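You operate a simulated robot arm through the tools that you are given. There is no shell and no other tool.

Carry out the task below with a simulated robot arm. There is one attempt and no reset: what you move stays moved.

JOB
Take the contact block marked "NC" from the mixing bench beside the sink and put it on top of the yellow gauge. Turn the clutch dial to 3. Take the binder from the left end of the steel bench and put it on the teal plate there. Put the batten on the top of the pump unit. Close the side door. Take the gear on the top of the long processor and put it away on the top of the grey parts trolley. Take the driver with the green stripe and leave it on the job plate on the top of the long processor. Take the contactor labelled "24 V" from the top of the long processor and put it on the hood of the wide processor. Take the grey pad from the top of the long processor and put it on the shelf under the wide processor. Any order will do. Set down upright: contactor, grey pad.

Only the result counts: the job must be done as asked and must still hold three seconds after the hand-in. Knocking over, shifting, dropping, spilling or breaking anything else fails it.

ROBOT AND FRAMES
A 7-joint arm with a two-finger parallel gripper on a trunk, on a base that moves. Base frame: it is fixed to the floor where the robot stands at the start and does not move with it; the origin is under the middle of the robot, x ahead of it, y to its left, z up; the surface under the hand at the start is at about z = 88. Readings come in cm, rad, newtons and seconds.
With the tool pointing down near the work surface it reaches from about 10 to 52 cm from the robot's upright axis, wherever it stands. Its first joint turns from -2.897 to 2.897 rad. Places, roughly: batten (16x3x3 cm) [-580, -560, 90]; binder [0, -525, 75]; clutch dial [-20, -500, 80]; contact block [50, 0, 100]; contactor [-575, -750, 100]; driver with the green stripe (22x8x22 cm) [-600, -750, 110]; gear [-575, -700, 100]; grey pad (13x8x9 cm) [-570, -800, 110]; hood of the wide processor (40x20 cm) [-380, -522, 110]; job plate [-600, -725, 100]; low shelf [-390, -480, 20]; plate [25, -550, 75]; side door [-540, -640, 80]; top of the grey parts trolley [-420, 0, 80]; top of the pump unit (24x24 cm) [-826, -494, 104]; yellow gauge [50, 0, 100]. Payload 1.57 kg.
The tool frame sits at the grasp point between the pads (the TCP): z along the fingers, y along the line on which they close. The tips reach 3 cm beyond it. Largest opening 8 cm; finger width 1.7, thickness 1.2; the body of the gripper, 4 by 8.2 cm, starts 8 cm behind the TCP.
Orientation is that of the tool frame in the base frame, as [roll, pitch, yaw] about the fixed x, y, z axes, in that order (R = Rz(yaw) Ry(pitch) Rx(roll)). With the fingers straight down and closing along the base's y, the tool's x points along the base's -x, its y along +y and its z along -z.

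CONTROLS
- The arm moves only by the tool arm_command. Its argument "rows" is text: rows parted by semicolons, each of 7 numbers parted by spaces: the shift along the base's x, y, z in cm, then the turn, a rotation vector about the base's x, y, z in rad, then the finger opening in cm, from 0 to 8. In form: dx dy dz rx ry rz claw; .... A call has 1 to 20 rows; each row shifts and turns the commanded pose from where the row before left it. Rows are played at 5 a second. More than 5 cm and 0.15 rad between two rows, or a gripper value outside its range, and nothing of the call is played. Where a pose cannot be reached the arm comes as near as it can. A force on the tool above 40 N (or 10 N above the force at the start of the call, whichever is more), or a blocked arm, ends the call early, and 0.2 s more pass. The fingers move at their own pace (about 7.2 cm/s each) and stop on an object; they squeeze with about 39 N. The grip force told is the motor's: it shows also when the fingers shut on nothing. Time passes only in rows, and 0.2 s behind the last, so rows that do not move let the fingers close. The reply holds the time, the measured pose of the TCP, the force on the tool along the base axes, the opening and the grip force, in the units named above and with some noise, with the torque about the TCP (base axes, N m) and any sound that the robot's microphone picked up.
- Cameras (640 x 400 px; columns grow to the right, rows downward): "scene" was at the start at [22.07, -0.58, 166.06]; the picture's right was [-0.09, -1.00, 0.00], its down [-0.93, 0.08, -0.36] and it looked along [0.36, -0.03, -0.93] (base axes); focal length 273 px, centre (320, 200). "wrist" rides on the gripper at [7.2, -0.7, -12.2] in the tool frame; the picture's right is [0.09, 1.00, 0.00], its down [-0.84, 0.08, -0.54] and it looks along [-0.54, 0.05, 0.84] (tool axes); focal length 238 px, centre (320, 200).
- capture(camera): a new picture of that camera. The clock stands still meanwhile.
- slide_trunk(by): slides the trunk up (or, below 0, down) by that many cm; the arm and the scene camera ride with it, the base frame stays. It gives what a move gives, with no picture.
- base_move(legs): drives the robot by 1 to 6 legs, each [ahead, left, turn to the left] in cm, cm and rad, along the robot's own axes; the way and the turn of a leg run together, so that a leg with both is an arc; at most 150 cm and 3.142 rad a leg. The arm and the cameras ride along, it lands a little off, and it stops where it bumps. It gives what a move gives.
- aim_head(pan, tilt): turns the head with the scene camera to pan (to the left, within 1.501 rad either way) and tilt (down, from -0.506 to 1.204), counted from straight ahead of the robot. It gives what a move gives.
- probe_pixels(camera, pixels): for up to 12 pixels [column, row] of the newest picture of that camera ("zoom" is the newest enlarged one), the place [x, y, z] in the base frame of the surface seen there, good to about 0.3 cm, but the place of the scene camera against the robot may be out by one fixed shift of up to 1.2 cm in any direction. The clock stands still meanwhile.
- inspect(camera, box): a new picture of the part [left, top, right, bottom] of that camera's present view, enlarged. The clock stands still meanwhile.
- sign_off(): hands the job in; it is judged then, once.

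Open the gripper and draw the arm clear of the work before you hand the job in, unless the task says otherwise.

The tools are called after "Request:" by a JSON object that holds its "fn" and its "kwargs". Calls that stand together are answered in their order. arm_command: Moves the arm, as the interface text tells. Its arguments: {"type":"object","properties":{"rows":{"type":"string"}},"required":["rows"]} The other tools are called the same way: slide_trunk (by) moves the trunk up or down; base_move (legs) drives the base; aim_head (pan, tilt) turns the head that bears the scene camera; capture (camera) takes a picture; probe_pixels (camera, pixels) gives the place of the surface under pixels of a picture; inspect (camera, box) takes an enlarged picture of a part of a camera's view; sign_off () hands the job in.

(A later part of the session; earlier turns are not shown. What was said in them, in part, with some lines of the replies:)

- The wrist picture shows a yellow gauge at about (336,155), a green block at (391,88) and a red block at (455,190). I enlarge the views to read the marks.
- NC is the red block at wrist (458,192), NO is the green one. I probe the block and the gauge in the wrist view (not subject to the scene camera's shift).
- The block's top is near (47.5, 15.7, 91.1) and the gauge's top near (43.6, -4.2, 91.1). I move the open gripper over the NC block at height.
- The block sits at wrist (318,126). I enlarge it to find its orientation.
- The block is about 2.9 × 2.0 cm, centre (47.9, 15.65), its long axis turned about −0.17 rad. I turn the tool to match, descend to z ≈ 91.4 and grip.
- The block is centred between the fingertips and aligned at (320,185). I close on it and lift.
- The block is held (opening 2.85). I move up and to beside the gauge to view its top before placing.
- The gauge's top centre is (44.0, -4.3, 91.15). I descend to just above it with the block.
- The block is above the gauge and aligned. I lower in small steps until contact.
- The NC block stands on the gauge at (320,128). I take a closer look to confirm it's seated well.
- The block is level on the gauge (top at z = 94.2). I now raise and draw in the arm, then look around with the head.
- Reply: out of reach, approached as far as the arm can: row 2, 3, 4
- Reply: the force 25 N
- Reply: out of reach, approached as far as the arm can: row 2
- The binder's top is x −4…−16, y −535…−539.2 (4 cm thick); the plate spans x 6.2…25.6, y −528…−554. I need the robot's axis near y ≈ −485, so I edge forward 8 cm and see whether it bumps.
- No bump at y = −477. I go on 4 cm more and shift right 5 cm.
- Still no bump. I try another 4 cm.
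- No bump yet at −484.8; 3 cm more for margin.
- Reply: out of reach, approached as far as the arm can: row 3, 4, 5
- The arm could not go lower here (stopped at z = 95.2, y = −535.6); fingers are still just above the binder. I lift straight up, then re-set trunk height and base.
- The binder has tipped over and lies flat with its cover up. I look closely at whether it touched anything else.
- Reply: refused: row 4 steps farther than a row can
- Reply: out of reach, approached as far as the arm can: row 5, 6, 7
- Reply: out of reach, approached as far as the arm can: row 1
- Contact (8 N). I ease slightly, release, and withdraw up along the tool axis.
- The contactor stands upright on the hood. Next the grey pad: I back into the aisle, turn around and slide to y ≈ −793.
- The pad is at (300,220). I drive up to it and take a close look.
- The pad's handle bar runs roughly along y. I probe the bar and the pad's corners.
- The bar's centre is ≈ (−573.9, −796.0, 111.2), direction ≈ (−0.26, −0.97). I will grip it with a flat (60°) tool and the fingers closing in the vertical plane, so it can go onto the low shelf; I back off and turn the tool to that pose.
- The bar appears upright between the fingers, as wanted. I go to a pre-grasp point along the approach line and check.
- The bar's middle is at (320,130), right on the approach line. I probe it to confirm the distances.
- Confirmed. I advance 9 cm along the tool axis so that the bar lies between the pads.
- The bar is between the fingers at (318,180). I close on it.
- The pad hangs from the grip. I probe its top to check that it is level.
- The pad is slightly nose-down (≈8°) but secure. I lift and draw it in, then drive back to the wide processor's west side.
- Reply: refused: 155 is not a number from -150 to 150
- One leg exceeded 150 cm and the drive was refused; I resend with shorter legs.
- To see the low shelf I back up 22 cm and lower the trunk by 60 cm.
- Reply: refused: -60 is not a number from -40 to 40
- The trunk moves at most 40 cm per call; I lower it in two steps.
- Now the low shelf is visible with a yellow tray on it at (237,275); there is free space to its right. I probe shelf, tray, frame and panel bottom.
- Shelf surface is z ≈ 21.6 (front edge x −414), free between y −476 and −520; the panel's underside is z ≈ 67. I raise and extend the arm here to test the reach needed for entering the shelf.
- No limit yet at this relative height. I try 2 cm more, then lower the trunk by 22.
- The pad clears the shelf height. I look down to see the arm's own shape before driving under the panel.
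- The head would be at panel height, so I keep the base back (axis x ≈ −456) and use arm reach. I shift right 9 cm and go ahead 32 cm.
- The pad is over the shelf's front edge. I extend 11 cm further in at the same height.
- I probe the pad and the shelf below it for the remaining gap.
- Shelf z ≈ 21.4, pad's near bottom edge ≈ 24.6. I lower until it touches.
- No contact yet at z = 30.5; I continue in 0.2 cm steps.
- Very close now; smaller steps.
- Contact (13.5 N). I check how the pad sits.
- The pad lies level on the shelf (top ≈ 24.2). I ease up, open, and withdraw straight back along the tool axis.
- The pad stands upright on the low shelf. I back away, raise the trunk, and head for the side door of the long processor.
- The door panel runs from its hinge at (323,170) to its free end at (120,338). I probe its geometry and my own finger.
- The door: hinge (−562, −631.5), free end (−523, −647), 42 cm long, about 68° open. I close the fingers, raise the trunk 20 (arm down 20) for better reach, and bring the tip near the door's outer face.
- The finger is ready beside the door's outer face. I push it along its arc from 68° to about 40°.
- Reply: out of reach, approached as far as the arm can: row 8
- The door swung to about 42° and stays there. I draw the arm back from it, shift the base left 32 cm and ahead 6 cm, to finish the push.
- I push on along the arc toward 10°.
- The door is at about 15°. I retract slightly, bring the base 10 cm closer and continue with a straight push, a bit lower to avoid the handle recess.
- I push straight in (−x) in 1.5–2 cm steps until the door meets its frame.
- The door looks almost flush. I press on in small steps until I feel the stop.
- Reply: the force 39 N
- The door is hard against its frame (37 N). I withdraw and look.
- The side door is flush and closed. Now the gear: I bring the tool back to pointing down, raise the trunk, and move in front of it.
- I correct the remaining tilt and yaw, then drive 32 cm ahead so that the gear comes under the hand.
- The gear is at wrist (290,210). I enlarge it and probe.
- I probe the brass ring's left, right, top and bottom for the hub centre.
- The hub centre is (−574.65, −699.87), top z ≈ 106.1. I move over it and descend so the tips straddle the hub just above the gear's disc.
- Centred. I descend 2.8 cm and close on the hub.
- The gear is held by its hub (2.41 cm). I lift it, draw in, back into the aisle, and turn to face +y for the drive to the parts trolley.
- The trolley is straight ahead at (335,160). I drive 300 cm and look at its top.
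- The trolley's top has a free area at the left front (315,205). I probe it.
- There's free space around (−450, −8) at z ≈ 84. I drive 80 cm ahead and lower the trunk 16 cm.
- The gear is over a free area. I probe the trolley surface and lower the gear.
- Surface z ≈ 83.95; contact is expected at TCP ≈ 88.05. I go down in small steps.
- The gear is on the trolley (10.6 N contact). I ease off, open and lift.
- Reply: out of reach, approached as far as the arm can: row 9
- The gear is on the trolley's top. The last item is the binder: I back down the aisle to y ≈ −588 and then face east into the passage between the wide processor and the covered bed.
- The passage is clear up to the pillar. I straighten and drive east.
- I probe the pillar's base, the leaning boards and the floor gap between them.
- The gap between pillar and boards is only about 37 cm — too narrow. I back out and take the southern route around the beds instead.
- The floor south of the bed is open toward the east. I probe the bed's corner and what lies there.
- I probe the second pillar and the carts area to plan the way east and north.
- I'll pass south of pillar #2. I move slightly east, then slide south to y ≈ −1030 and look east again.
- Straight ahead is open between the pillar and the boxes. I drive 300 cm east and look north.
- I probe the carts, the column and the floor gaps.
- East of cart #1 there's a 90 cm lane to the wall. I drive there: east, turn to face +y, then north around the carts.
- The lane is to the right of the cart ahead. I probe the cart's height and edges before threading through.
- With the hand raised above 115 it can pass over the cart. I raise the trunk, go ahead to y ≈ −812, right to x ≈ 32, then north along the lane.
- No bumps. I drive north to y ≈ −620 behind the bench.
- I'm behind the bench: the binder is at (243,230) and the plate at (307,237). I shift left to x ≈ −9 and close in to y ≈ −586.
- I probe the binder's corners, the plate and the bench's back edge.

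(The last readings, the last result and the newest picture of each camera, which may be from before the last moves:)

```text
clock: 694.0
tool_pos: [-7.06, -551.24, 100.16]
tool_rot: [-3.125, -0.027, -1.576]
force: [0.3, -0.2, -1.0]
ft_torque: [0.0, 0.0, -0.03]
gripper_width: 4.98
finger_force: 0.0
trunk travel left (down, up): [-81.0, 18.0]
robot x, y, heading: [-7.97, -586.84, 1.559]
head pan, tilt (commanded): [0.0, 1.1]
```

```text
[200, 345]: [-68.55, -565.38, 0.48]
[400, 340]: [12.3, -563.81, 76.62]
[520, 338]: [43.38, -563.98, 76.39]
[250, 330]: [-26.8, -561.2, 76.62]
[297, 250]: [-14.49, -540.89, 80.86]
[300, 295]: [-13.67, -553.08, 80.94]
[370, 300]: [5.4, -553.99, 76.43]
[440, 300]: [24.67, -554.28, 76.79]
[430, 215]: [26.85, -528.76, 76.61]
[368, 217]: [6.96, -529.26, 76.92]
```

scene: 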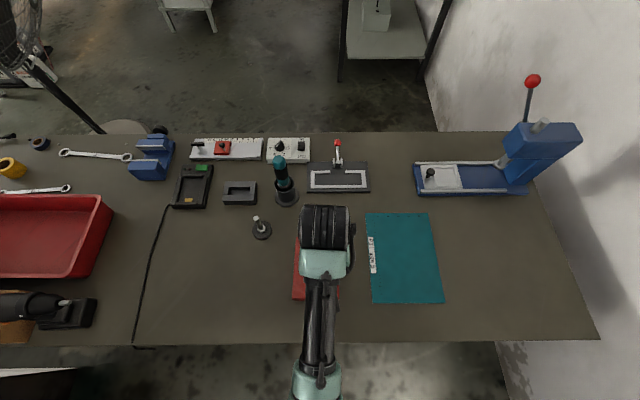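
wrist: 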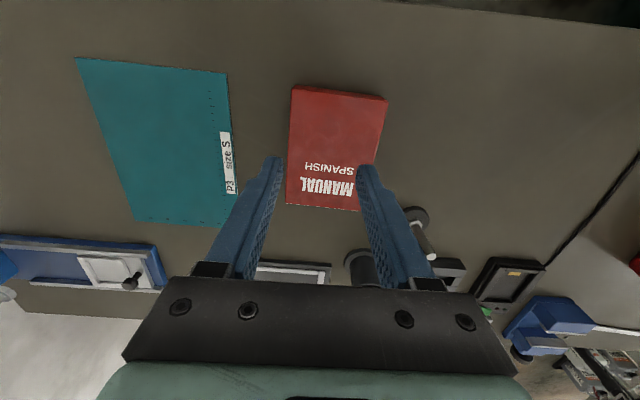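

The binder lies at x −14.5…−3.3, y −537.4…−554 (back edge of bench y ≈ −564). I'll hook its far end and pull it to overhang the back edge, then grip it there. First I turn the tool +90° and close the fingers.

Request:
{"fn": "arm_command", "kwargs": {"rows": "-0.5 0 0 0.025 0.0156 0.13 3;-0.5 0 0 0 0 0.144 0;-0.5 0 0 0 0 0.144 0;-0.5 0 0 0 0 0.144 0;0 0 0 0 0 0.144 0;0 0 0 0 0 0.144 0;0 0 0 0 0 0.144 0;0 0 0 0 0 0.144 0;0 0 0 0 0 0.144 0;0 0 0 0 0 0.144 0;0 0 0 0 0 0.144 0;0 0 0 0 0 0 0"}}

Request:
{"fn": "base_move", "kwargs": {"legs": [[5, 0, 0]]}}

Request:
{"fn": "capture", "kwargs": {"camera": "wrist"}}

```text
clock: 696.6
tool_pos: [-9.04, -551.13, 100.16]
tool_rot: [-3.141, 0.0, -0.001]
force: [-0.6, 0.4, 0.3]
ft_torque: [-0.02, -0.01, -0.03]
gripper_width: 0.0
finger_force: 21.2
trunk travel left (down, up): [-81.0, 18.0]
robot x, y, heading: [-8.27, -586.59, 1.554]
head pan, tilt (commanded): [0.0, 1.1]
```

```text
clock: 697.5
tool_pos: [-8.91, -546.08, 100.23]
tool_rot: [-3.14, -0.001, -0.003]
force: [0.6, -0.3, -0.1]
ft_torque: [0.0, -0.01, -0.01]
gripper_width: 0.0
finger_force: 21.0
trunk travel left (down, up): [-81.0, 18.0]
robot x, y, heading: [-8.24, -581.78, 1.557]
head pan, tilt (commanded): [0.0, 1.1]
```

```text
taken
```

wrist: 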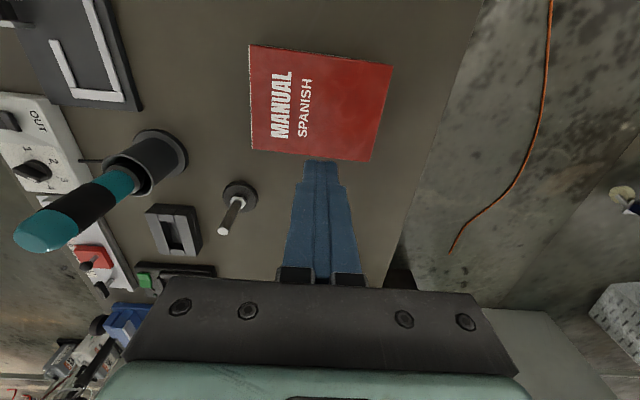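

I move to beyond the binder's far (front-side) end at y ≈ −535 and descend.

Request:
{"fn": "arm_command", "kwargs": {"rows": "0 3.7 0 0 0 0 0;0 3.7 0 0 0 0 0;0 3.6 0 0 0 0 0;0 0 -4 0 0 0 0;0 0 -4 0 0 0 0;0 0 0 0 0 0 0"}}

Request:
{"fn": "capture", "kwargs": {"camera": "wrist"}}

```text
clock: 699.0
tool_pos: [-8.82, -534.99, 92.06]
tool_rot: [-3.14, -0.001, -0.003]
force: [0.6, 0.0, -0.6]
ft_torque: [-0.03, -0.03, -0.01]
gripper_width: 0.0
finger_force: 21.6
trunk travel left (down, up): [-81.0, 18.0]
robot x, y, heading: [-8.4, -581.47, 1.551]
head pan, tilt (commanded): [0.0, 1.1]
```

```text
taken
```

wrist: 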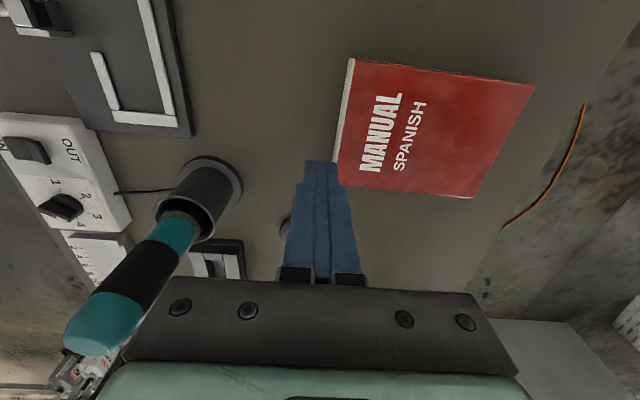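

The fingertip is clear of the binder's end. I descend to tip height ≈ 78.2.

Request:
{"fn": "arm_command", "kwargs": {"rows": "0 0 -4 0 0 0 0;0 0 -4 0 0 0 0;0 0 -2.8 0 0 0 0;0 0 0 0 0 0 0"}}

Request:
{"fn": "capture", "kwargs": {"camera": "wrist"}}

```text
clock: 700.0
tool_pos: [-8.93, -534.9, 81.31]
tool_rot: [-3.139, -0.001, -0.003]
force: [-0.5, 0.0, -0.5]
ft_torque: [-0.01, 0.0, 0.0]
gripper_width: 0.03
finger_force: 21.4
trunk travel left (down, up): [-81.0, 18.0]
robot x, y, heading: [-8.39, -581.74, 1.56]
head pan, tilt (commanded): [0.0, 1.1]
```

```text
taken
```

wrist: 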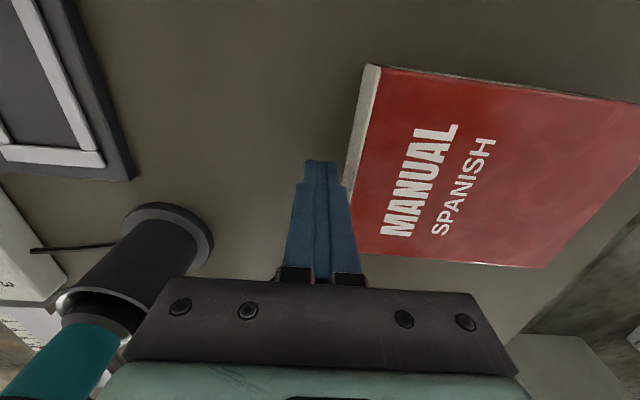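

I pull the binder toward −y, 8 cm first.

Request:
{"fn": "arm_command", "kwargs": {"rows": "0 -1 0 0 0 0 0;0 -1.2 0 0 0 0 0;0 -1.2 0 0 0 0 0;0 -1.2 0 0 0 0 0;0 -1.2 0 0 0 0 0;0 -1.2 0 0 0 0 0;0 -1.2 0 0 0 0 0;0 0 0 0 0 0 0"}}

Request:
{"fn": "capture", "kwargs": {"camera": "wrist"}}

Request:
{"fn": "capture", "kwargs": {"camera": "scene"}}

```text
clock: 701.8
tool_pos: [-9.06, -543.25, 81.37]
tool_rot: [3.141, 0.0, -0.001]
force: [0.0, -0.3, -0.4]
ft_torque: [0.03, 0.06, -0.02]
gripper_width: 0.02
finger_force: 20.9
trunk travel left (down, up): [-81.0, 18.0]
robot x, y, heading: [-8.16, -581.88, 1.562]
head pan, tilt (commanded): [0.0, 1.1]
```

```text
taken
```

wrist: 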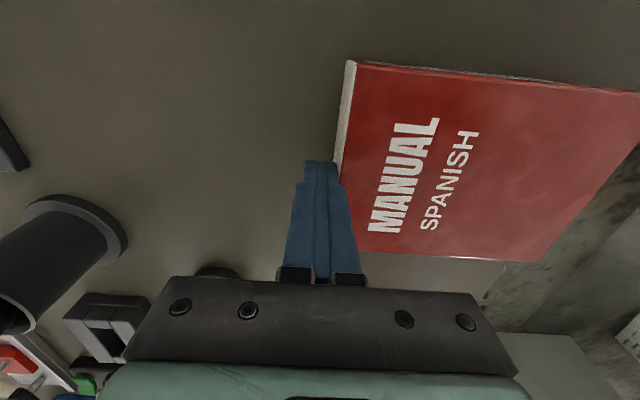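

```text
taken
```

scene: 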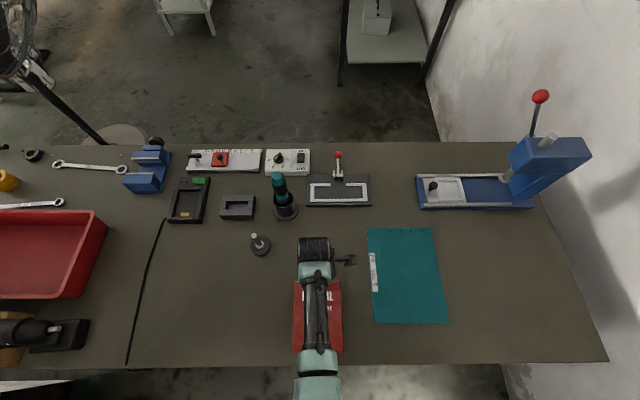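

It follows nicely. I pull 7 cm more and measure the overhang.

Request:
{"fn": "arm_command", "kwargs": {"rows": "0 -1 0 0 0 0 0;0 -1 0 0 0 0 0;0 -1 0 0 0 0 0;0 -1 0 0 0 0 0;0 -1 0 0 0 0 0;0 -1 0 0 0 0 0;0 -1 0 0 0 0 0;0 0 0 0 0 0 0"}}

Request:
{"fn": "capture", "kwargs": {"camera": "wrist"}}

Request:
{"fn": "probe_pixels", "kwargs": {"camera": "wrist", "pixels": [[450, 150], [380, 150], [600, 100], [620, 130], [520, 260], [560, 220], [500, 90], [340, 150]]}}

```text
clock: 703.5
tool_pos: [-9.02, -550.27, 81.25]
tool_rot: [-3.141, 0.001, -0.004]
force: [0.4, -0.1, 0.2]
ft_torque: [-0.01, 0.01, 0.0]
gripper_width: 0.0
finger_force: 21.4
trunk travel left (down, up): [-81.0, 18.0]
robot x, y, heading: [-8.23, -581.91, 1.564]
head pan, tilt (commanded): [0.0, 1.1]
```

```text
taken
```

wrist: 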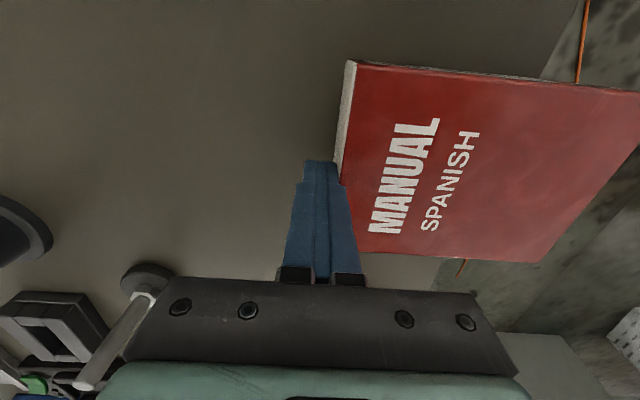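

```text
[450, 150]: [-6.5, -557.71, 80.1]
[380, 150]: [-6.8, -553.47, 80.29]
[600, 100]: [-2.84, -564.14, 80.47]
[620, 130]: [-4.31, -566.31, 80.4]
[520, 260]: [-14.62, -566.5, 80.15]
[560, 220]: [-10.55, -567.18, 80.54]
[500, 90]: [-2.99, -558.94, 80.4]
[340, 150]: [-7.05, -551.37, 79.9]
```

The far end is at y ≈ −568 (3.7 cm overhang). I pull 1.6 cm more, then lift the hand away.

Request:
{"fn": "arm_command", "kwargs": {"rows": "0 -0.8 0 0 0 0 0;0 -0.8 0 0 0 0 0;0 0.6 0 0 0 0 0;0 0.6 2 0 0 0 0;0 0 4 0 0 0 0;0 0 4 0 0 0 0;0 0 4 0 0 0 0;0 0 0 0 0 0 0"}}

Request:
{"fn": "capture", "kwargs": {"camera": "wrist"}}

Request:
{"fn": "capture", "kwargs": {"camera": "scene"}}

```text
clock: 705.4
tool_pos: [-8.84, -550.72, 95.37]
tool_rot: [-3.139, 0.001, -0.003]
force: [0.2, 0.3, -0.8]
ft_torque: [-0.01, 0.01, -0.01]
gripper_width: 0.0
finger_force: 21.2
trunk travel left (down, up): [-81.0, 18.0]
robot x, y, heading: [-8.26, -581.48, 1.558]
head pan, tilt (commanded): [0.0, 1.1]
```

```text
taken
```

wrist: 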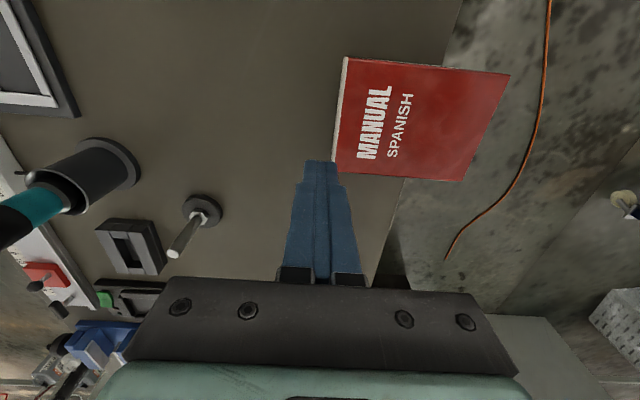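

```text
taken
```

scene: 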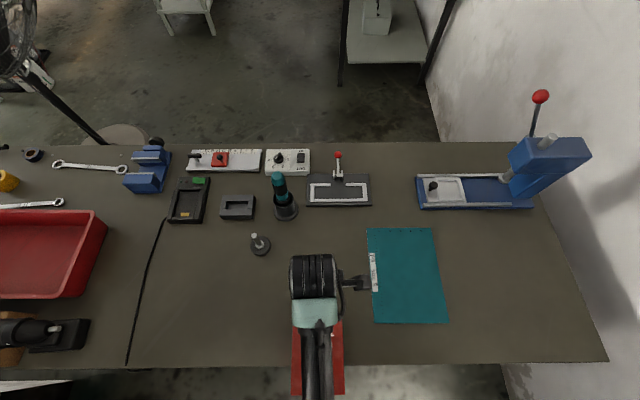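

The binder now overhangs by about 5.5 cm and is stable. I back the base off and tilt the tool to horizontal (pointing +y, closing vertically) in free space.

Request:
{"fn": "arm_command", "kwargs": {"rows": "0 -1 4 0 0 0 2;0 -1 4 0 0 0 4;0 0 0 0 0 0 6"}}

Request:
{"fn": "base_move", "kwargs": {"legs": [[-50, 0, 0]]}}

Request:
{"fn": "arm_command", "kwargs": {"rows": "0 1.5 -1 0.143 0 0 8;0 1.5 -1 0.143 0 0 8;0 1.5 -1 0.143 0 0 8;0 1.5 -1 0.143 0 0 8;0 1.5 -1 0.143 0 0 8;0 1.5 -1 0.143 0 0 8;0 1.5 -1 0.143 0 0 8;0 1.5 -1 0.143 0 0 8;0 1.5 -1 0.143 0 0 8;0 1.5 -1 0.143 0 0 8;0 1 0 0.141 0 0 8;0 0 0 0 0 0 8"}}

Request:
{"fn": "capture", "kwargs": {"camera": "wrist"}}

Request:
{"fn": "capture", "kwargs": {"camera": "scene"}}

```text
clock: 706.1
tool_pos: [-9.08, -553.62, 101.74]
tool_rot: [3.117, 0.007, -0.012]
force: [-0.2, 1.3, 0.4]
ft_torque: [-0.05, 0.0, -0.02]
gripper_width: 6.01
finger_force: 0.1
out of reach, approached as far as the arm can: row 2
trunk travel left (down, up): [-81.0, 18.0]
robot x, y, heading: [-8.28, -581.49, 1.561]
head pan, tilt (commanded): [0.0, 1.1]
```

```text
clock: 709.1
tool_pos: [-9.64, -603.34, 101.74]
tool_rot: [3.116, 0.009, -0.005]
force: [-0.5, 0.7, -0.1]
ft_torque: [0.03, 0.02, 0.03]
gripper_width: 6.02
finger_force: 0.2
trunk travel left (down, up): [-81.0, 18.0]
robot x, y, heading: [-8.79, -631.04, 1.568]
head pan, tilt (commanded): [0.0, 1.1]
```

```text
clock: 711.7
tool_pos: [-9.58, -587.15, 91.63]
tool_rot: [-1.595, 0.003, 0.008]
force: [0.2, -0.3, 0.8]
ft_torque: [0.03, 0.0, 0.0]
gripper_width: 7.97
finger_force: 0.1
trunk travel left (down, up): [-81.0, 18.0]
robot x, y, heading: [-8.68, -631.33, 1.564]
head pan, tilt (commanded): [0.0, 1.1]
```

```text
taken
```

wrist: 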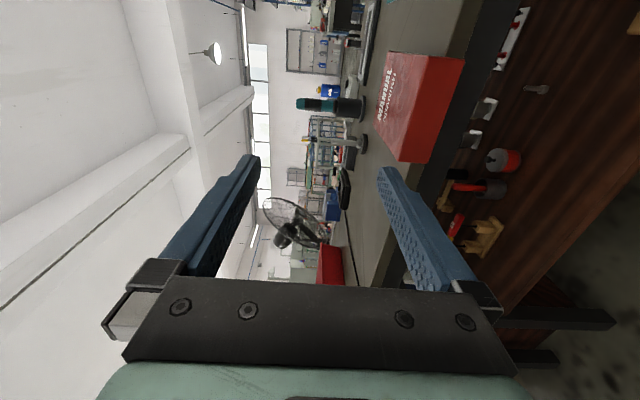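

```text
taken
```

scene: 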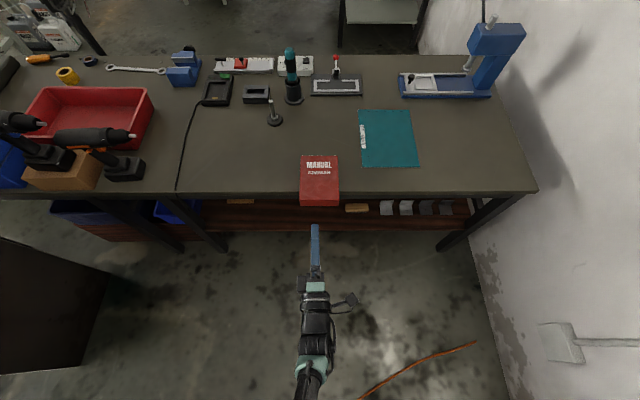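

The tool is horizontal and the overhanging binder is straight ahead. I probe its overhanging end from both cameras.

Request:
{"fn": "probe_pixels", "kwargs": {"camera": "wrist", "pixels": [[425, 70], [400, 150], [430, 110], [410, 130], [445, 80], [395, 100], [415, 155], [460, 65], [470, 100]]}}

Request:
{"fn": "probe_pixels", "kwargs": {"camera": "scene", "pixels": [[303, 200], [336, 200], [320, 195], [304, 160], [335, 160], [320, 204], [270, 192], [380, 190], [315, 240]]}}

Request:
{"fn": "inspect", "kwargs": {"camera": "wrist", "box": [350, 30, 510, 190]}}

```text
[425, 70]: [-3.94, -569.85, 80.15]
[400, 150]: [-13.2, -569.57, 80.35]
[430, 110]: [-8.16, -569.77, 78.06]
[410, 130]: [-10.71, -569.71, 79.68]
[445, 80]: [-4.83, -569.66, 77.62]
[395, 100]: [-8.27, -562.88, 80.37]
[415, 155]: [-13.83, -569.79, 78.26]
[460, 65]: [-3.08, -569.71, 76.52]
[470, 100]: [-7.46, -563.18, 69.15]
```

```text
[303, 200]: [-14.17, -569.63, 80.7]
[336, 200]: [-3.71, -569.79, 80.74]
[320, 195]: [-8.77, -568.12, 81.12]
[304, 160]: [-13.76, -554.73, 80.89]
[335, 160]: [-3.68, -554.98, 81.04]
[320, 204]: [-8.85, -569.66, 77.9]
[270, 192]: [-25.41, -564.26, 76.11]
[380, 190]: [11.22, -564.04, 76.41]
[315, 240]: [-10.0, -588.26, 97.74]
```

```text
2.50 times, centred on (430, 110) of wrist
```

zoom: 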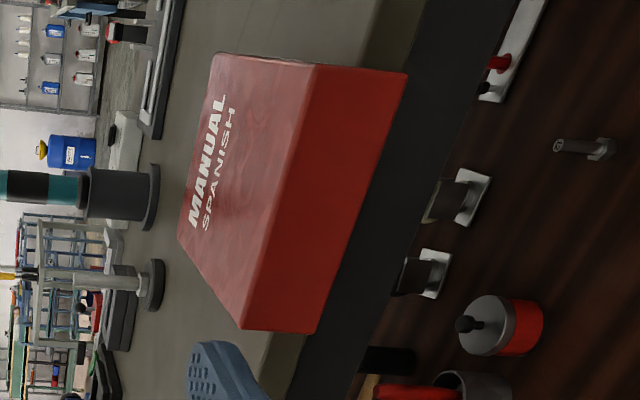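

The binder's end is at y = −569.7, x −14.4…−3.1, z 75.8…80.3. I level the tool to its mid-height (z ≈ 78.1) before advancing.

Request:
{"fn": "slide_trunk", "kwargs": {"by": -8}}

Request:
{"fn": "arm_command", "kwargs": {"rows": "0.8 0 -3 0.024 0 0 8;0 0 -2.5 0 0 0 8;0 2 0 0 0 0 8;0 2 0 0 0 0 8;0 0 0 0 0 0 8"}}

Request:
{"fn": "capture", "kwargs": {"camera": "wrist"}}

```text
clock: 712.9
tool_pos: [-9.67, -587.24, 83.71]
tool_rot: [-1.596, 0.004, 0.009]
force: [0.3, 0.3, -0.2]
ft_torque: [-0.01, -0.01, 0.0]
gripper_width: 7.99
finger_force: 0.0
trunk travel left (down, up): [-73.0, 26.0]
robot x, y, heading: [-8.58, -631.44, 1.569]
head pan, tilt (commanded): [0.0, 1.1]
```

```text
clock: 714.0
tool_pos: [-9.01, -583.15, 78.86]
tool_rot: [-1.571, 0.004, 0.008]
force: [-0.5, -0.1, 0.1]
ft_torque: [-0.01, -0.01, -0.02]
gripper_width: 7.98
finger_force: 0.1
out of reach, approached as far as the arm can: row 4
trunk travel left (down, up): [-73.0, 26.0]
robot x, y, heading: [-8.64, -631.35, 1.567]
head pan, tilt (commanded): [0.0, 1.1]
```

```text
taken
```

wrist: 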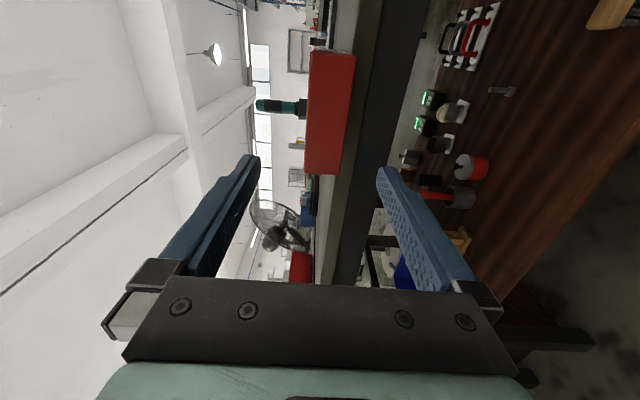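

The reach is limited at this relative height; I lower the trunk 16 cm while raising the arm so the wrist works higher.

Request:
{"fn": "arm_command", "kwargs": {"rows": "0 -1 4 0 0 0 8;0 0 4 0 0 0 8;0 0 4 0 0 0 8;0 0 3 0 0 0 8;0 0 0 0 0 0 8"}}

Request:
{"fn": "slide_trunk", "kwargs": {"by": -16}}

Request:
{"fn": "capture", "kwargs": {"camera": "wrist"}}

```text
clock: 715.2
tool_pos: [-9.28, -584.02, 94.0]
tool_rot: [-1.572, 0.005, 0.009]
force: [0.1, 0.2, -0.4]
ft_torque: [-0.03, -0.01, 0.01]
gripper_width: 7.99
finger_force: 0.2
trunk travel left (down, up): [-73.0, 26.0]
robot x, y, heading: [-8.99, -630.67, 1.567]
head pan, tilt (commanded): [0.0, 1.1]
```

```text
clock: 717.1
tool_pos: [-9.24, -584.02, 77.98]
tool_rot: [-1.57, 0.006, 0.01]
force: [-0.4, 0.1, -1.0]
ft_torque: [-0.04, -0.01, 0.0]
gripper_width: 7.99
finger_force: 0.1
trunk travel left (down, up): [-57.0, 42.0]
robot x, y, heading: [-8.82, -631.25, 1.563]
head pan, tilt (commanded): [0.0, 1.1]
```

```text
taken
```

wrist: 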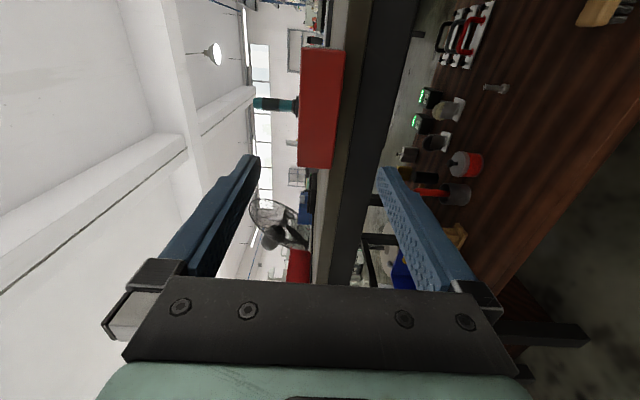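

Centred on the binder's edge in height. I advance the base 9 cm, then check.

Request:
{"fn": "base_move", "kwargs": {"legs": [[9, 0, 0]]}}

Request:
{"fn": "capture", "kwargs": {"camera": "wrist"}}

Request:
{"fn": "probe_pixels", "kwargs": {"camera": "wrist", "pixels": [[320, 60], [320, 130], [300, 100], [335, 100], [345, 100], [292, 130], [320, 165]]}}

```text
clock: 718.2
tool_pos: [-9.23, -575.02, 77.88]
tool_rot: [-1.571, 0.005, 0.011]
force: [0.1, 0.0, -0.6]
ft_torque: [0.03, 0.0, 0.01]
gripper_width: 8.01
finger_force: 0.1
trunk travel left (down, up): [-57.0, 42.0]
robot x, y, heading: [-8.32, -622.09, 1.567]
head pan, tilt (commanded): [0.0, 1.1]
```

```text
taken
```

wrist: 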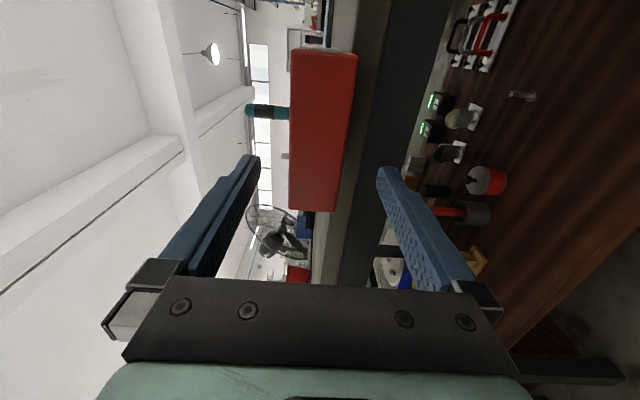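

```text
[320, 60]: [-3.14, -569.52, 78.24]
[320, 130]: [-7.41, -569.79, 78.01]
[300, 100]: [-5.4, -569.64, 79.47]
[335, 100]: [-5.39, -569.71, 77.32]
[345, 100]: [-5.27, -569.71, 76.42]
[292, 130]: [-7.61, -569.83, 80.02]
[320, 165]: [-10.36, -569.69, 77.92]
```

The binder's end (z 75.8…80.2) is centred. I advance 6.8 cm so the pads overlap it, stopping just short of the bench edge.

Request:
{"fn": "arm_command", "kwargs": {"rows": "0.15 2.3 0.05 0 0 0 8;0.15 2.3 0.05 0 0 0 8;0 2 0 0 0 0 8;0 0 0 0 0 0 8"}}

Request:
{"fn": "capture", "kwargs": {"camera": "wrist"}}

Request:
{"fn": "capture", "kwargs": {"camera": "scene"}}

```text
clock: 719.2
tool_pos: [-8.88, -568.53, 78.17]
tool_rot: [-1.57, 0.006, 0.012]
force: [0.1, 0.1, 0.3]
ft_torque: [0.0, -0.01, 0.02]
gripper_width: 8.01
finger_force: 0.1
trunk travel left (down, up): [-57.0, 42.0]
robot x, y, heading: [-8.72, -622.07, 1.568]
head pan, tilt (commanded): [0.0, 1.1]
```

```text
taken
```

wrist: 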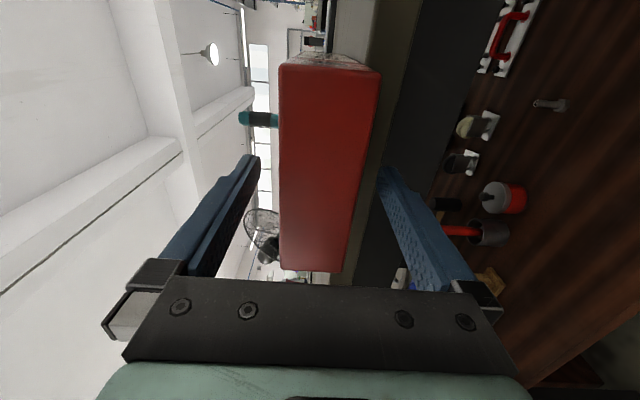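

```text
taken
```

scene: 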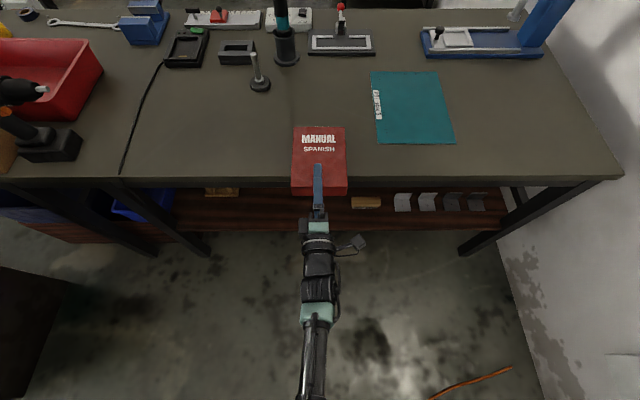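

The upper finger lies over the overhang, the lower beneath it. I close.

Request:
{"fn": "arm_command", "kwargs": {"rows": "0 0 0 0 0 0 6;0 0 0 0 0 0 5;0 0 0 0 0 0 4;0 0 0 0 0 0 3;0 0 0 0 0 0 3;0 0 0 0 0 0 3"}}

Request:
{"fn": "capture", "kwargs": {"camera": "wrist"}}

```text
clock: 720.6
tool_pos: [-8.95, -568.6, 78.16]
tool_rot: [-1.569, 0.005, 0.011]
force: [0.1, 1.0, 4.0]
ft_torque: [0.13, -0.11, 0.0]
gripper_width: 4.4
finger_force: 39.5
trunk travel left (down, up): [-57.0, 42.0]
robot x, y, heading: [-8.47, -622.23, 1.566]
head pan, tilt (commanded): [0.0, 1.1]
```

```text
taken
```

wrist: 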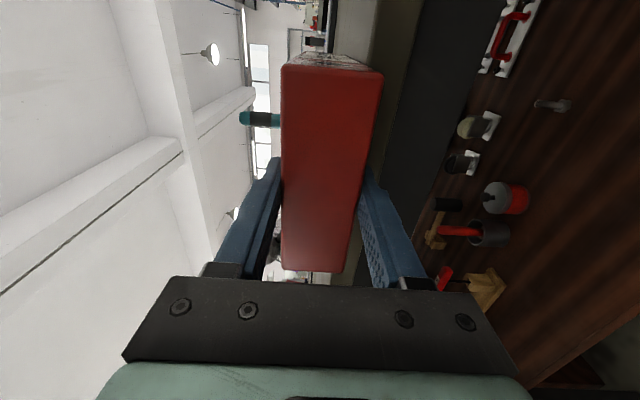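

Gripped (4.40 cm, 39.5 N). I lift it 5 cm.

Request:
{"fn": "arm_command", "kwargs": {"rows": "0 0 0.8 0 0 0 3;0 0 1.2 0 0 0 3;0 0 1.5 0 0 0 3;0 0 1.5 0 0 0 3;0 0 0 0 0 0 3"}}

Request:
{"fn": "capture", "kwargs": {"camera": "scene"}}

Request:
{"fn": "capture", "kwargs": {"camera": "wrist"}}

```text
clock: 721.8
tool_pos: [-8.97, -568.45, 82.98]
tool_rot: [-1.573, 0.005, 0.01]
force: [-1.0, 0.4, -3.7]
ft_torque: [-0.27, 0.0, 0.01]
gripper_width: 4.35
finger_force: 38.9
trunk travel left (down, up): [-57.0, 42.0]
robot x, y, heading: [-8.26, -622.18, 1.564]
head pan, tilt (commanded): [0.0, 1.1]
```

```text
taken
```

scene: 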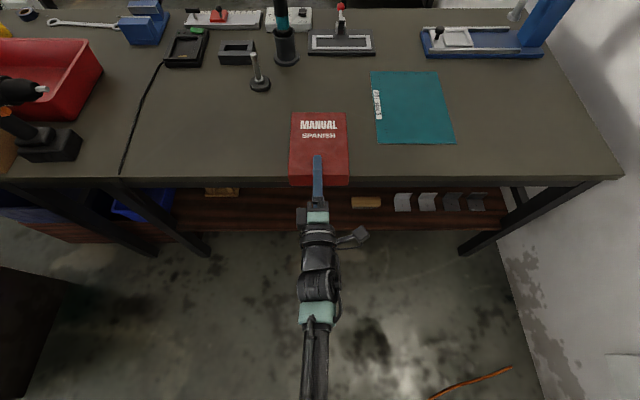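

```text
taken
```

wrist: 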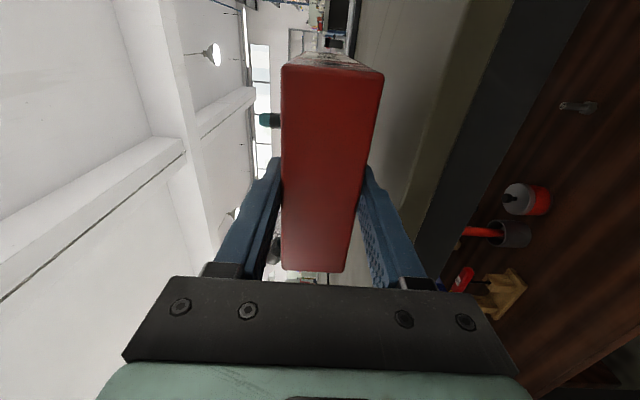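

The binder is held level (≈0.38 kg). I back away from the bench, raise the trunk 25 cm, and swing the tool down so that the binder hangs upright below the gripper.

Request:
{"fn": "base_move", "kwargs": {"legs": [[-35, 0, 0]]}}

Request:
{"fn": "slide_trunk", "kwargs": {"by": 25}}

Request:
{"fn": "arm_command", "kwargs": {"rows": "0 -0.9 -0.8 -0.1 0 0 3;0 -0.9 -0.8 -0.14 0 0 3;0 -0.9 -0.8 -0.14 0 0 3;0 -0.9 -0.8 -0.14 0 0 3;0 -0.9 -0.8 -0.14 0 0 3;0 -0.9 -0.8 -0.14 0 0 3;0 -0.9 -0.8 -0.14 0 0 3;0 -0.9 -0.8 -0.14 0 0 3;0 -0.9 -0.8 -0.14 0 0 3;0 -0.9 -0.8 -0.14 0 0 3;0 -0.9 -0.8 -0.14 0 0 3;0 0 0 -0.07 0 0 3;0 0 0 0 0 0 3"}}

Request:
{"fn": "capture", "kwargs": {"camera": "scene"}}

Request:
{"fn": "capture", "kwargs": {"camera": "wrist"}}

```text
clock: 724.1
tool_pos: [-9.28, -604.03, 82.91]
tool_rot: [-1.571, 0.005, 0.015]
force: [0.4, -0.2, -2.0]
ft_torque: [-0.25, 0.0, 0.02]
gripper_width: 4.35
finger_force: 38.8
trunk travel left (down, up): [-57.0, 42.0]
robot x, y, heading: [-8.56, -657.92, 1.576]
head pan, tilt (commanded): [0.0, 1.1]
```

```text
clock: 726.6
tool_pos: [-9.39, -603.89, 108.02]
tool_rot: [-1.574, 0.005, 0.015]
force: [0.6, 0.4, -4.0]
ft_torque: [-0.23, -0.01, 0.0]
gripper_width: 4.39
finger_force: 39.3
trunk travel left (down, up): [-82.0, 17.0]
robot x, y, heading: [-8.83, -657.96, 1.576]
head pan, tilt (commanded): [0.0, 1.1]
```

```text
clock: 729.5
tool_pos: [-9.22, -613.85, 99.17]
tool_rot: [3.141, 0.015, -0.005]
force: [-0.3, 0.3, -3.4]
ft_torque: [-0.01, 0.02, -0.03]
gripper_width: 4.35
finger_force: 39.1
trunk travel left (down, up): [-82.0, 17.0]
robot x, y, heading: [-8.54, -657.9, 1.571]
head pan, tilt (commanded): [0.0, 1.1]
```

```text
taken
```

scene: 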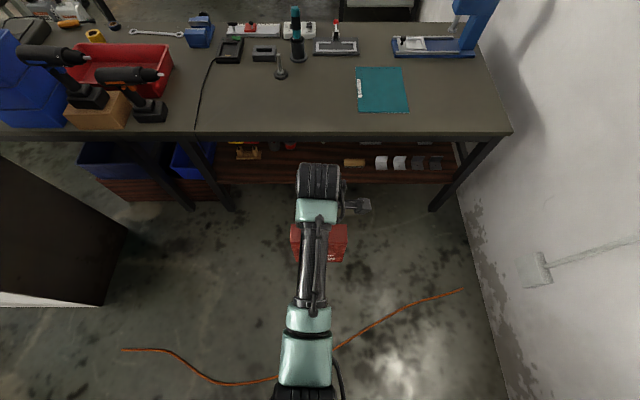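

```text
taken
```

wrist: 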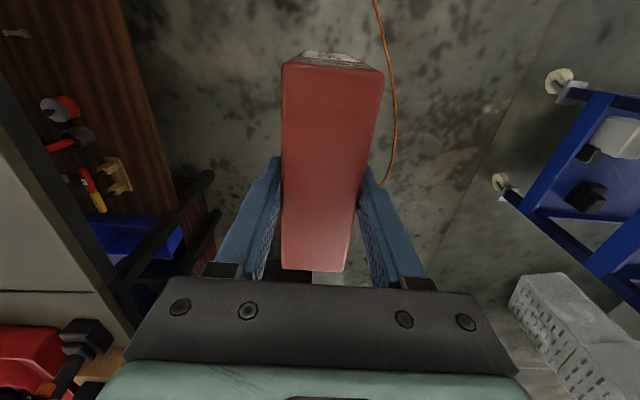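

The binder hangs upright, bottom at z ≈ 83.4. I carry it to the plate: right 25 cm, then ahead ~70 cm.

Request:
{"fn": "base_move", "kwargs": {"legs": [[0, -25, 0], [60, 0, 0]]}}

Request:
{"fn": "capture", "kwargs": {"camera": "wrist"}}

Request:
{"fn": "capture", "kwargs": {"camera": "scene"}}

```text
clock: 734.3
tool_pos: [15.94, -553.7, 99.17]
tool_rot: [3.141, 0.015, -0.005]
force: [-0.1, 1.0, -3.0]
ft_torque: [0.0, 0.0, 0.01]
gripper_width: 4.36
finger_force: 39.2
trunk travel left (down, up): [-82.0, 17.0]
robot x, y, heading: [16.44, -597.31, 1.578]
head pan, tilt (commanded): [0.0, 1.1]
```

```text
taken
```

wrist: 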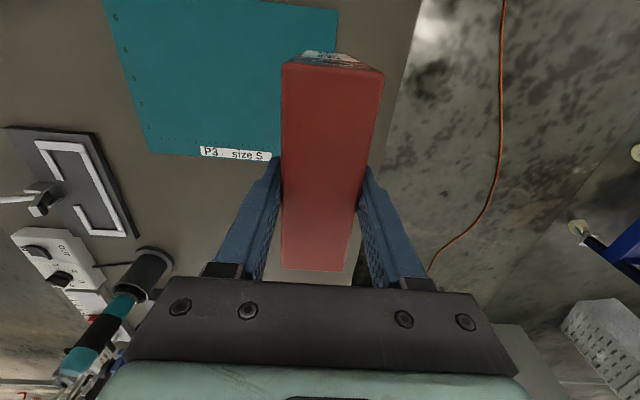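

```text
taken
```

scene: 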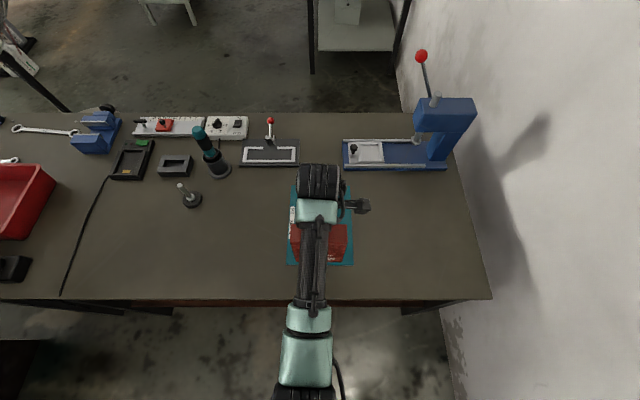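

The binder is at x ≈ 16, still at the plate's back rim. I go 11.5 cm further ahead.

Request:
{"fn": "base_move", "kwargs": {"legs": [[11.5, 0, 0]]}}

Request:
{"fn": "capture", "kwargs": {"camera": "wrist"}}

Request:
{"fn": "capture", "kwargs": {"camera": "scene"}}

```text
clock: 735.5
tool_pos: [15.85, -542.27, 99.14]
tool_rot: [3.141, 0.015, -0.005]
force: [0.6, 0.3, -2.8]
ft_torque: [-0.02, 0.0, -0.05]
gripper_width: 4.37
finger_force: 38.9
trunk travel left (down, up): [-82.0, 17.0]
robot x, y, heading: [16.66, -586.44, 1.57]
head pan, tilt (commanded): [0.0, 1.1]
```

```text
taken
```

wrist: 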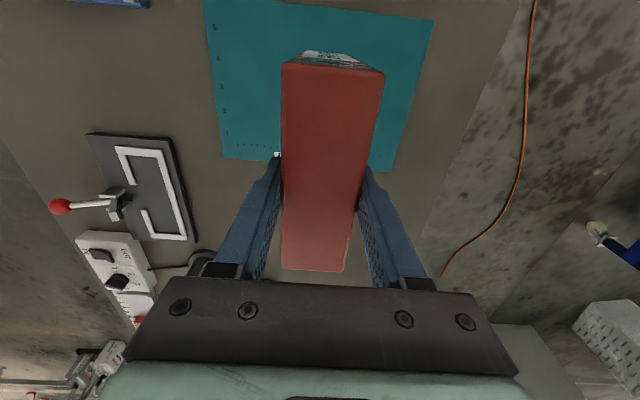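

```text
taken
```

scene: 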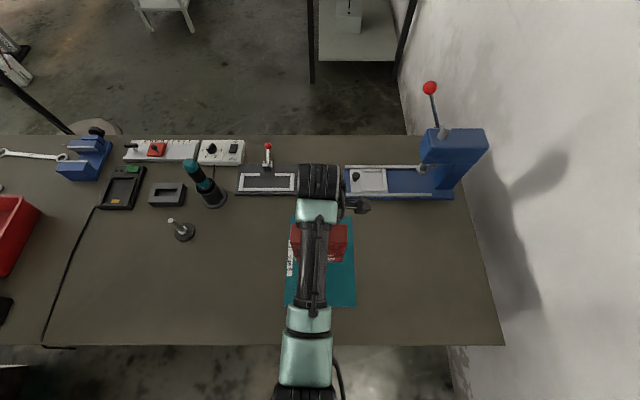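

The binder is over the plate's middle. I level it slightly and lower toward contact (expected at TCP z ≈ 92).

Request:
{"fn": "arm_command", "kwargs": {"rows": "0 0 -2 0 -0.012 0 3;0 0 -2 0 0 0 3;0 0 -1.2 0 0 0 3;0 0 -0.6 0 0 0 3;0 0 0 0 0 0 3"}}

Request:
{"fn": "inspect", "kwargs": {"camera": "wrist", "box": [180, 0, 460, 200]}}

```text
clock: 736.7
tool_pos: [15.77, -542.22, 93.38]
tool_rot: [3.141, 0.004, -0.005]
force: [0.2, -0.8, -3.2]
ft_torque: [-0.01, 0.05, 0.03]
gripper_width: 4.36
finger_force: 38.4
trunk travel left (down, up): [-82.0, 17.0]
robot x, y, heading: [16.26, -586.06, 1.573]
head pan, tilt (commanded): [0.0, 1.1]
```

```text
2.00 times, centred on (320, 100) of wrist
```

zoom: 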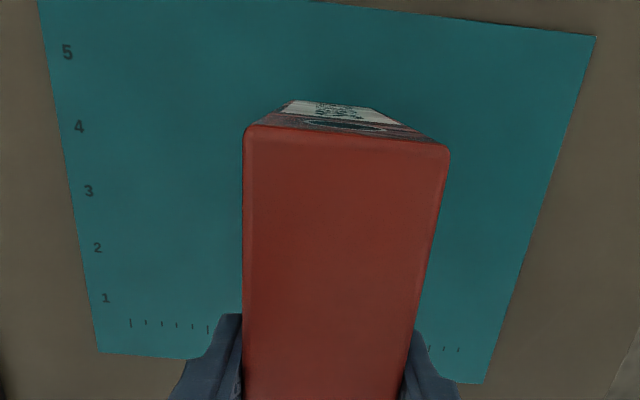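

Nicely inside the plate's outline. I lower in small steps until contact.

Request:
{"fn": "arm_command", "kwargs": {"rows": "0 0 -0.3 0 0 0 3;0 0 -0.3 0 0 0 3;0 0 -0.2 0 0 0 3;0 0 0 0 0 0 3"}}

Request:
{"fn": "arm_command", "kwargs": {"rows": "0 0 -0.2 0 0 0 3;0 0 -0.2 0 0 0 3;0 0 0 0 0 0 3"}}

```text
clock: 737.7
tool_pos: [15.86, -542.27, 92.52]
tool_rot: [-3.14, 0.003, -0.004]
force: [-0.6, -0.6, -3.5]
ft_torque: [0.02, 0.01, 0.03]
gripper_width: 4.32
finger_force: 39.7
trunk travel left (down, up): [-82.0, 17.0]
robot x, y, heading: [16.61, -586.22, 1.57]
head pan, tilt (commanded): [0.0, 1.1]
```

```text
clock: 738.5
tool_pos: [15.9, -542.25, 92.22]
tool_rot: [-3.14, 0.003, -0.005]
force: [1.4, -1.2, 7.3]
ft_torque: [-0.17, 0.46, 0.05]
gripper_width: 4.34
finger_force: 38.9
trunk travel left (down, up): [-82.0, 17.0]
robot x, y, heading: [16.48, -585.99, 1.572]
head pan, tilt (commanded): [0.0, 1.1]
```

Contact (7 N). I open slowly and then rise purely with the trunk, so there is no sideways drift.

Request:
{"fn": "arm_command", "kwargs": {"rows": "0 0 0.05 0 0 0 4.2;0 0 0 0 0 0 4.7;0 0 0 0 0 0 5.2;0 0 0 0 0 0 6;0 0 0 0 0 0 7;0 0 0 0 0 0 8;0 0 0 0 0 0 8"}}

Request:
{"fn": "capture", "kwargs": {"camera": "wrist"}}

```text
clock: 740.1
tool_pos: [15.91, -542.28, 92.24]
tool_rot: [3.141, 0.004, -0.005]
force: [-0.1, -0.7, 0.3]
ft_torque: [0.01, 0.01, 0.0]
gripper_width: 8.0
finger_force: 0.0
trunk travel left (down, up): [-82.0, 17.0]
robot x, y, heading: [16.18, -586.43, 1.572]
head pan, tilt (commanded): [0.0, 1.1]
```

```text
taken
```

wrist: 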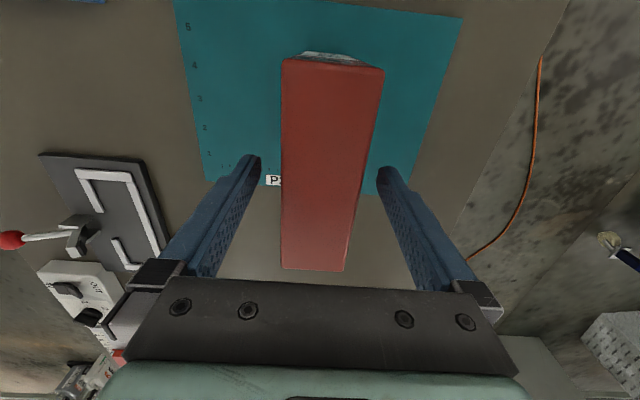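

The binder stands free between the open fingers. I rise by trunk only.

Request:
{"fn": "slide_trunk", "kwargs": {"by": 12}}

Request:
{"fn": "capture", "kwargs": {"camera": "wrist"}}

Request:
{"fn": "capture", "kwargs": {"camera": "scene"}}

```text
clock: 741.6
tool_pos: [15.9, -542.3, 104.18]
tool_rot: [3.14, 0.003, -0.005]
force: [-0.3, 0.0, -0.7]
ft_torque: [0.03, -0.02, -0.02]
gripper_width: 8.0
finger_force: 0.0
trunk travel left (down, up): [-94.0, 5.0]
robot x, y, heading: [16.07, -586.51, 1.572]
head pan, tilt (commanded): [0.0, 1.1]
```

```text
taken
```

wrist: 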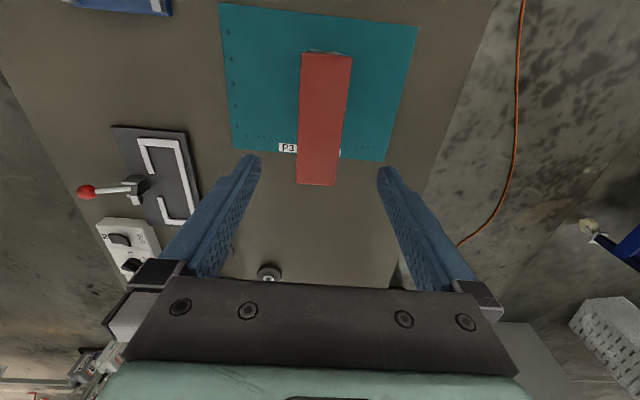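

```text
taken
```

scene: 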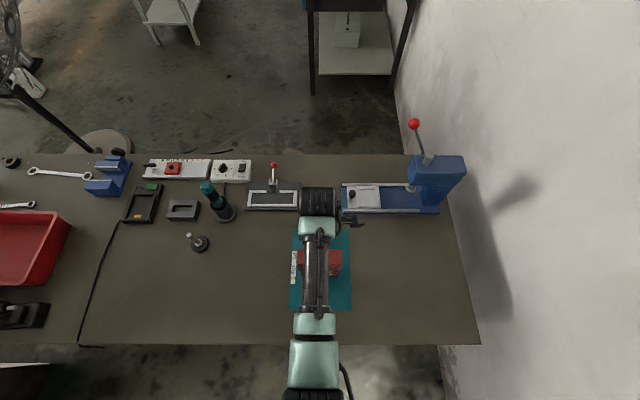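

The binder stands on the teal plate and the hand is above it. I back the base away and inspect the bench.

Request:
{"fn": "base_move", "kwargs": {"legs": [[-40, 0, 0]]}}

Request:
{"fn": "aim_head", "kwargs": {"pan": 0.0, "tilt": 0.85}}

Request:
{"fn": "capture", "kwargs": {"camera": "scene"}}

Request:
{"fn": "inspect", "kwargs": {"camera": "scene", "box": [180, 80, 480, 280]}}

```text
clock: 744.0
tool_pos: [15.81, -581.5, 104.2]
tool_rot: [3.141, 0.003, 0.0]
force: [-0.3, 1.1, 0.6]
ft_torque: [0.03, 0.01, 0.02]
gripper_width: 8.01
finger_force: 0.0
trunk travel left (down, up): [-94.0, 5.0]
robot x, y, heading: [16.56, -625.8, 1.572]
head pan, tilt (commanded): [0.0, 1.1]
```

```text
clock: 744.8
tool_pos: [15.84, -581.62, 104.14]
tool_rot: [3.141, 0.003, 0.001]
force: [-0.2, 0.2, 0.0]
ft_torque: [0.01, 0.0, -0.03]
gripper_width: 8.01
finger_force: 0.1
trunk travel left (down, up): [-94.0, 5.0]
robot x, y, heading: [16.78, -625.71, 1.578]
head pan, tilt (commanded): [0.0, 0.85]
```

```text
taken
```

scene: 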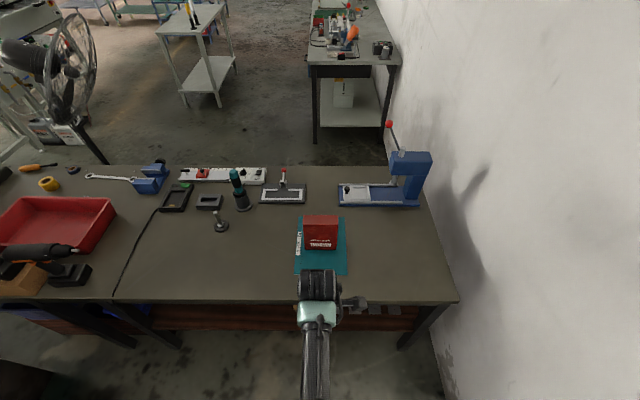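

```text
2.00 times, centred on (330, 180) of scene
```

zoom: 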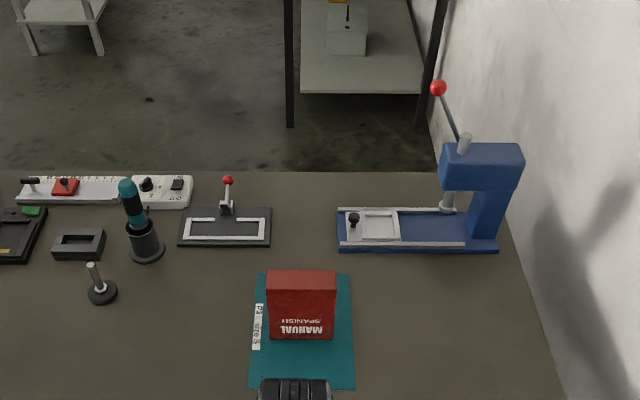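

The binder stands on the plate. I verify that the clamp plate, the driver stand and the plate did not move by probing their edges.

Request:
{"fn": "probe_pixels", "kwargs": {"camera": "zoom", "pixels": [[182, 243], [268, 243], [270, 212], [188, 211], [146, 255], [128, 190], [252, 385], [352, 384], [350, 278], [260, 276], [102, 295], [302, 300]]}}

Request:
{"fn": "probe_pixels", "kwargs": {"camera": "scene", "pixels": [[320, 217], [305, 220], [336, 219], [320, 245], [240, 208], [234, 172]]}}

```text
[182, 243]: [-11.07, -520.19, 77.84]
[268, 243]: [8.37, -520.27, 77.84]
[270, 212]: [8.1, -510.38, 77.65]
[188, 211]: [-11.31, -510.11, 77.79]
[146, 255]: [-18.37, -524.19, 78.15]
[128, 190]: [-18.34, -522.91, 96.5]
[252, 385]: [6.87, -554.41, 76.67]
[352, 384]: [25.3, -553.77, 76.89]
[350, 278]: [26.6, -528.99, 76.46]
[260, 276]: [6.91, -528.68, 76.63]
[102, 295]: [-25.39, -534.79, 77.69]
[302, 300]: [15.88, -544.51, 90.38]
```

```text
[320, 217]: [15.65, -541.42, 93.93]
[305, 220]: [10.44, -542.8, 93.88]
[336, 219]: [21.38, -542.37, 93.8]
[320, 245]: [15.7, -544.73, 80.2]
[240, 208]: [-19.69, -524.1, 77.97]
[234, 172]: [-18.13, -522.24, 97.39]
```

Everything on the bench is in place, with the binder fully on the plate. I check the clutch dial once more from here.

Request:
{"fn": "inspect", "kwargs": {"camera": "scene", "box": [235, 160, 285, 190]}}

Request:
{"fn": "base_move", "kwargs": {"legs": [[-15, 0, 0]]}}

```text
12.80 times, centred on (260, 175) of scene
```

zoom: 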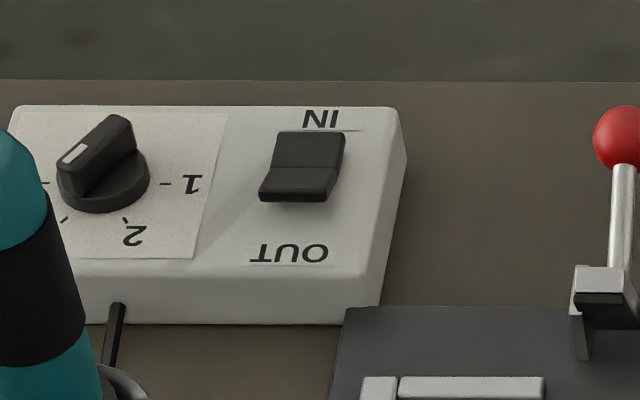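

```text
clock: 746.2
tool_pos: [16.01, -596.1, 104.18]
tool_rot: [3.141, 0.002, 0.003]
force: [0.2, 1.2, 0.1]
ft_torque: [-0.01, 0.0, -0.03]
gripper_width: 8.02
finger_force: 0.0
trunk travel left (down, up): [-94.0, 5.0]
robot x, y, heading: [16.84, -640.26, 1.577]
head pan, tilt (commanded): [0.0, 0.85]
```

The dial still points at 3 (≈27.5° against the 30° tick), the gripper is open and the arm is clear. All items are done, so I hand the job in.

Request:
{"fn": "sign_off", "kwargs": {}}

```text
The job is handed in.
```

I finished all nine tasks and handed the job in. I don't have the judge's verdict. I did tip the binder over while first trying to grasp it.

| Task | Result |
|---|---|
| NC contact block | Sits level on the yellow gauge. |
| Clutch dial | Points at 3, about 2.5° short of the tick mark. |
| Binder | Stands fully on the teal plate, but upside down. |
| Batten | Lies on top of the pump unit, to the left of the orange strap. |
| Side door | Closed flush; it came up hard against its frame. |
| Gear | On top of the grey parts trolley, at the left front. |
| Driver with the green stripe | Stands upright on the job plate. |
| 24 V contactor | Upright on the hood of the wide processor. |
| Grey pad | Upright on the low shelf, to the right of the yellow tray. |

When the binder fell, its top end landed on the edge of the clamp plate beside the driver stand. I pushed it clear and lifted it from behind the bench. Afterwards I measured the clamp plate, driver stand and teal plate, and they were where they had been, to within measuring error. I saw nothing else knocked over or shifted.

The gripper was open and the arm clear of the bench at hand-in.
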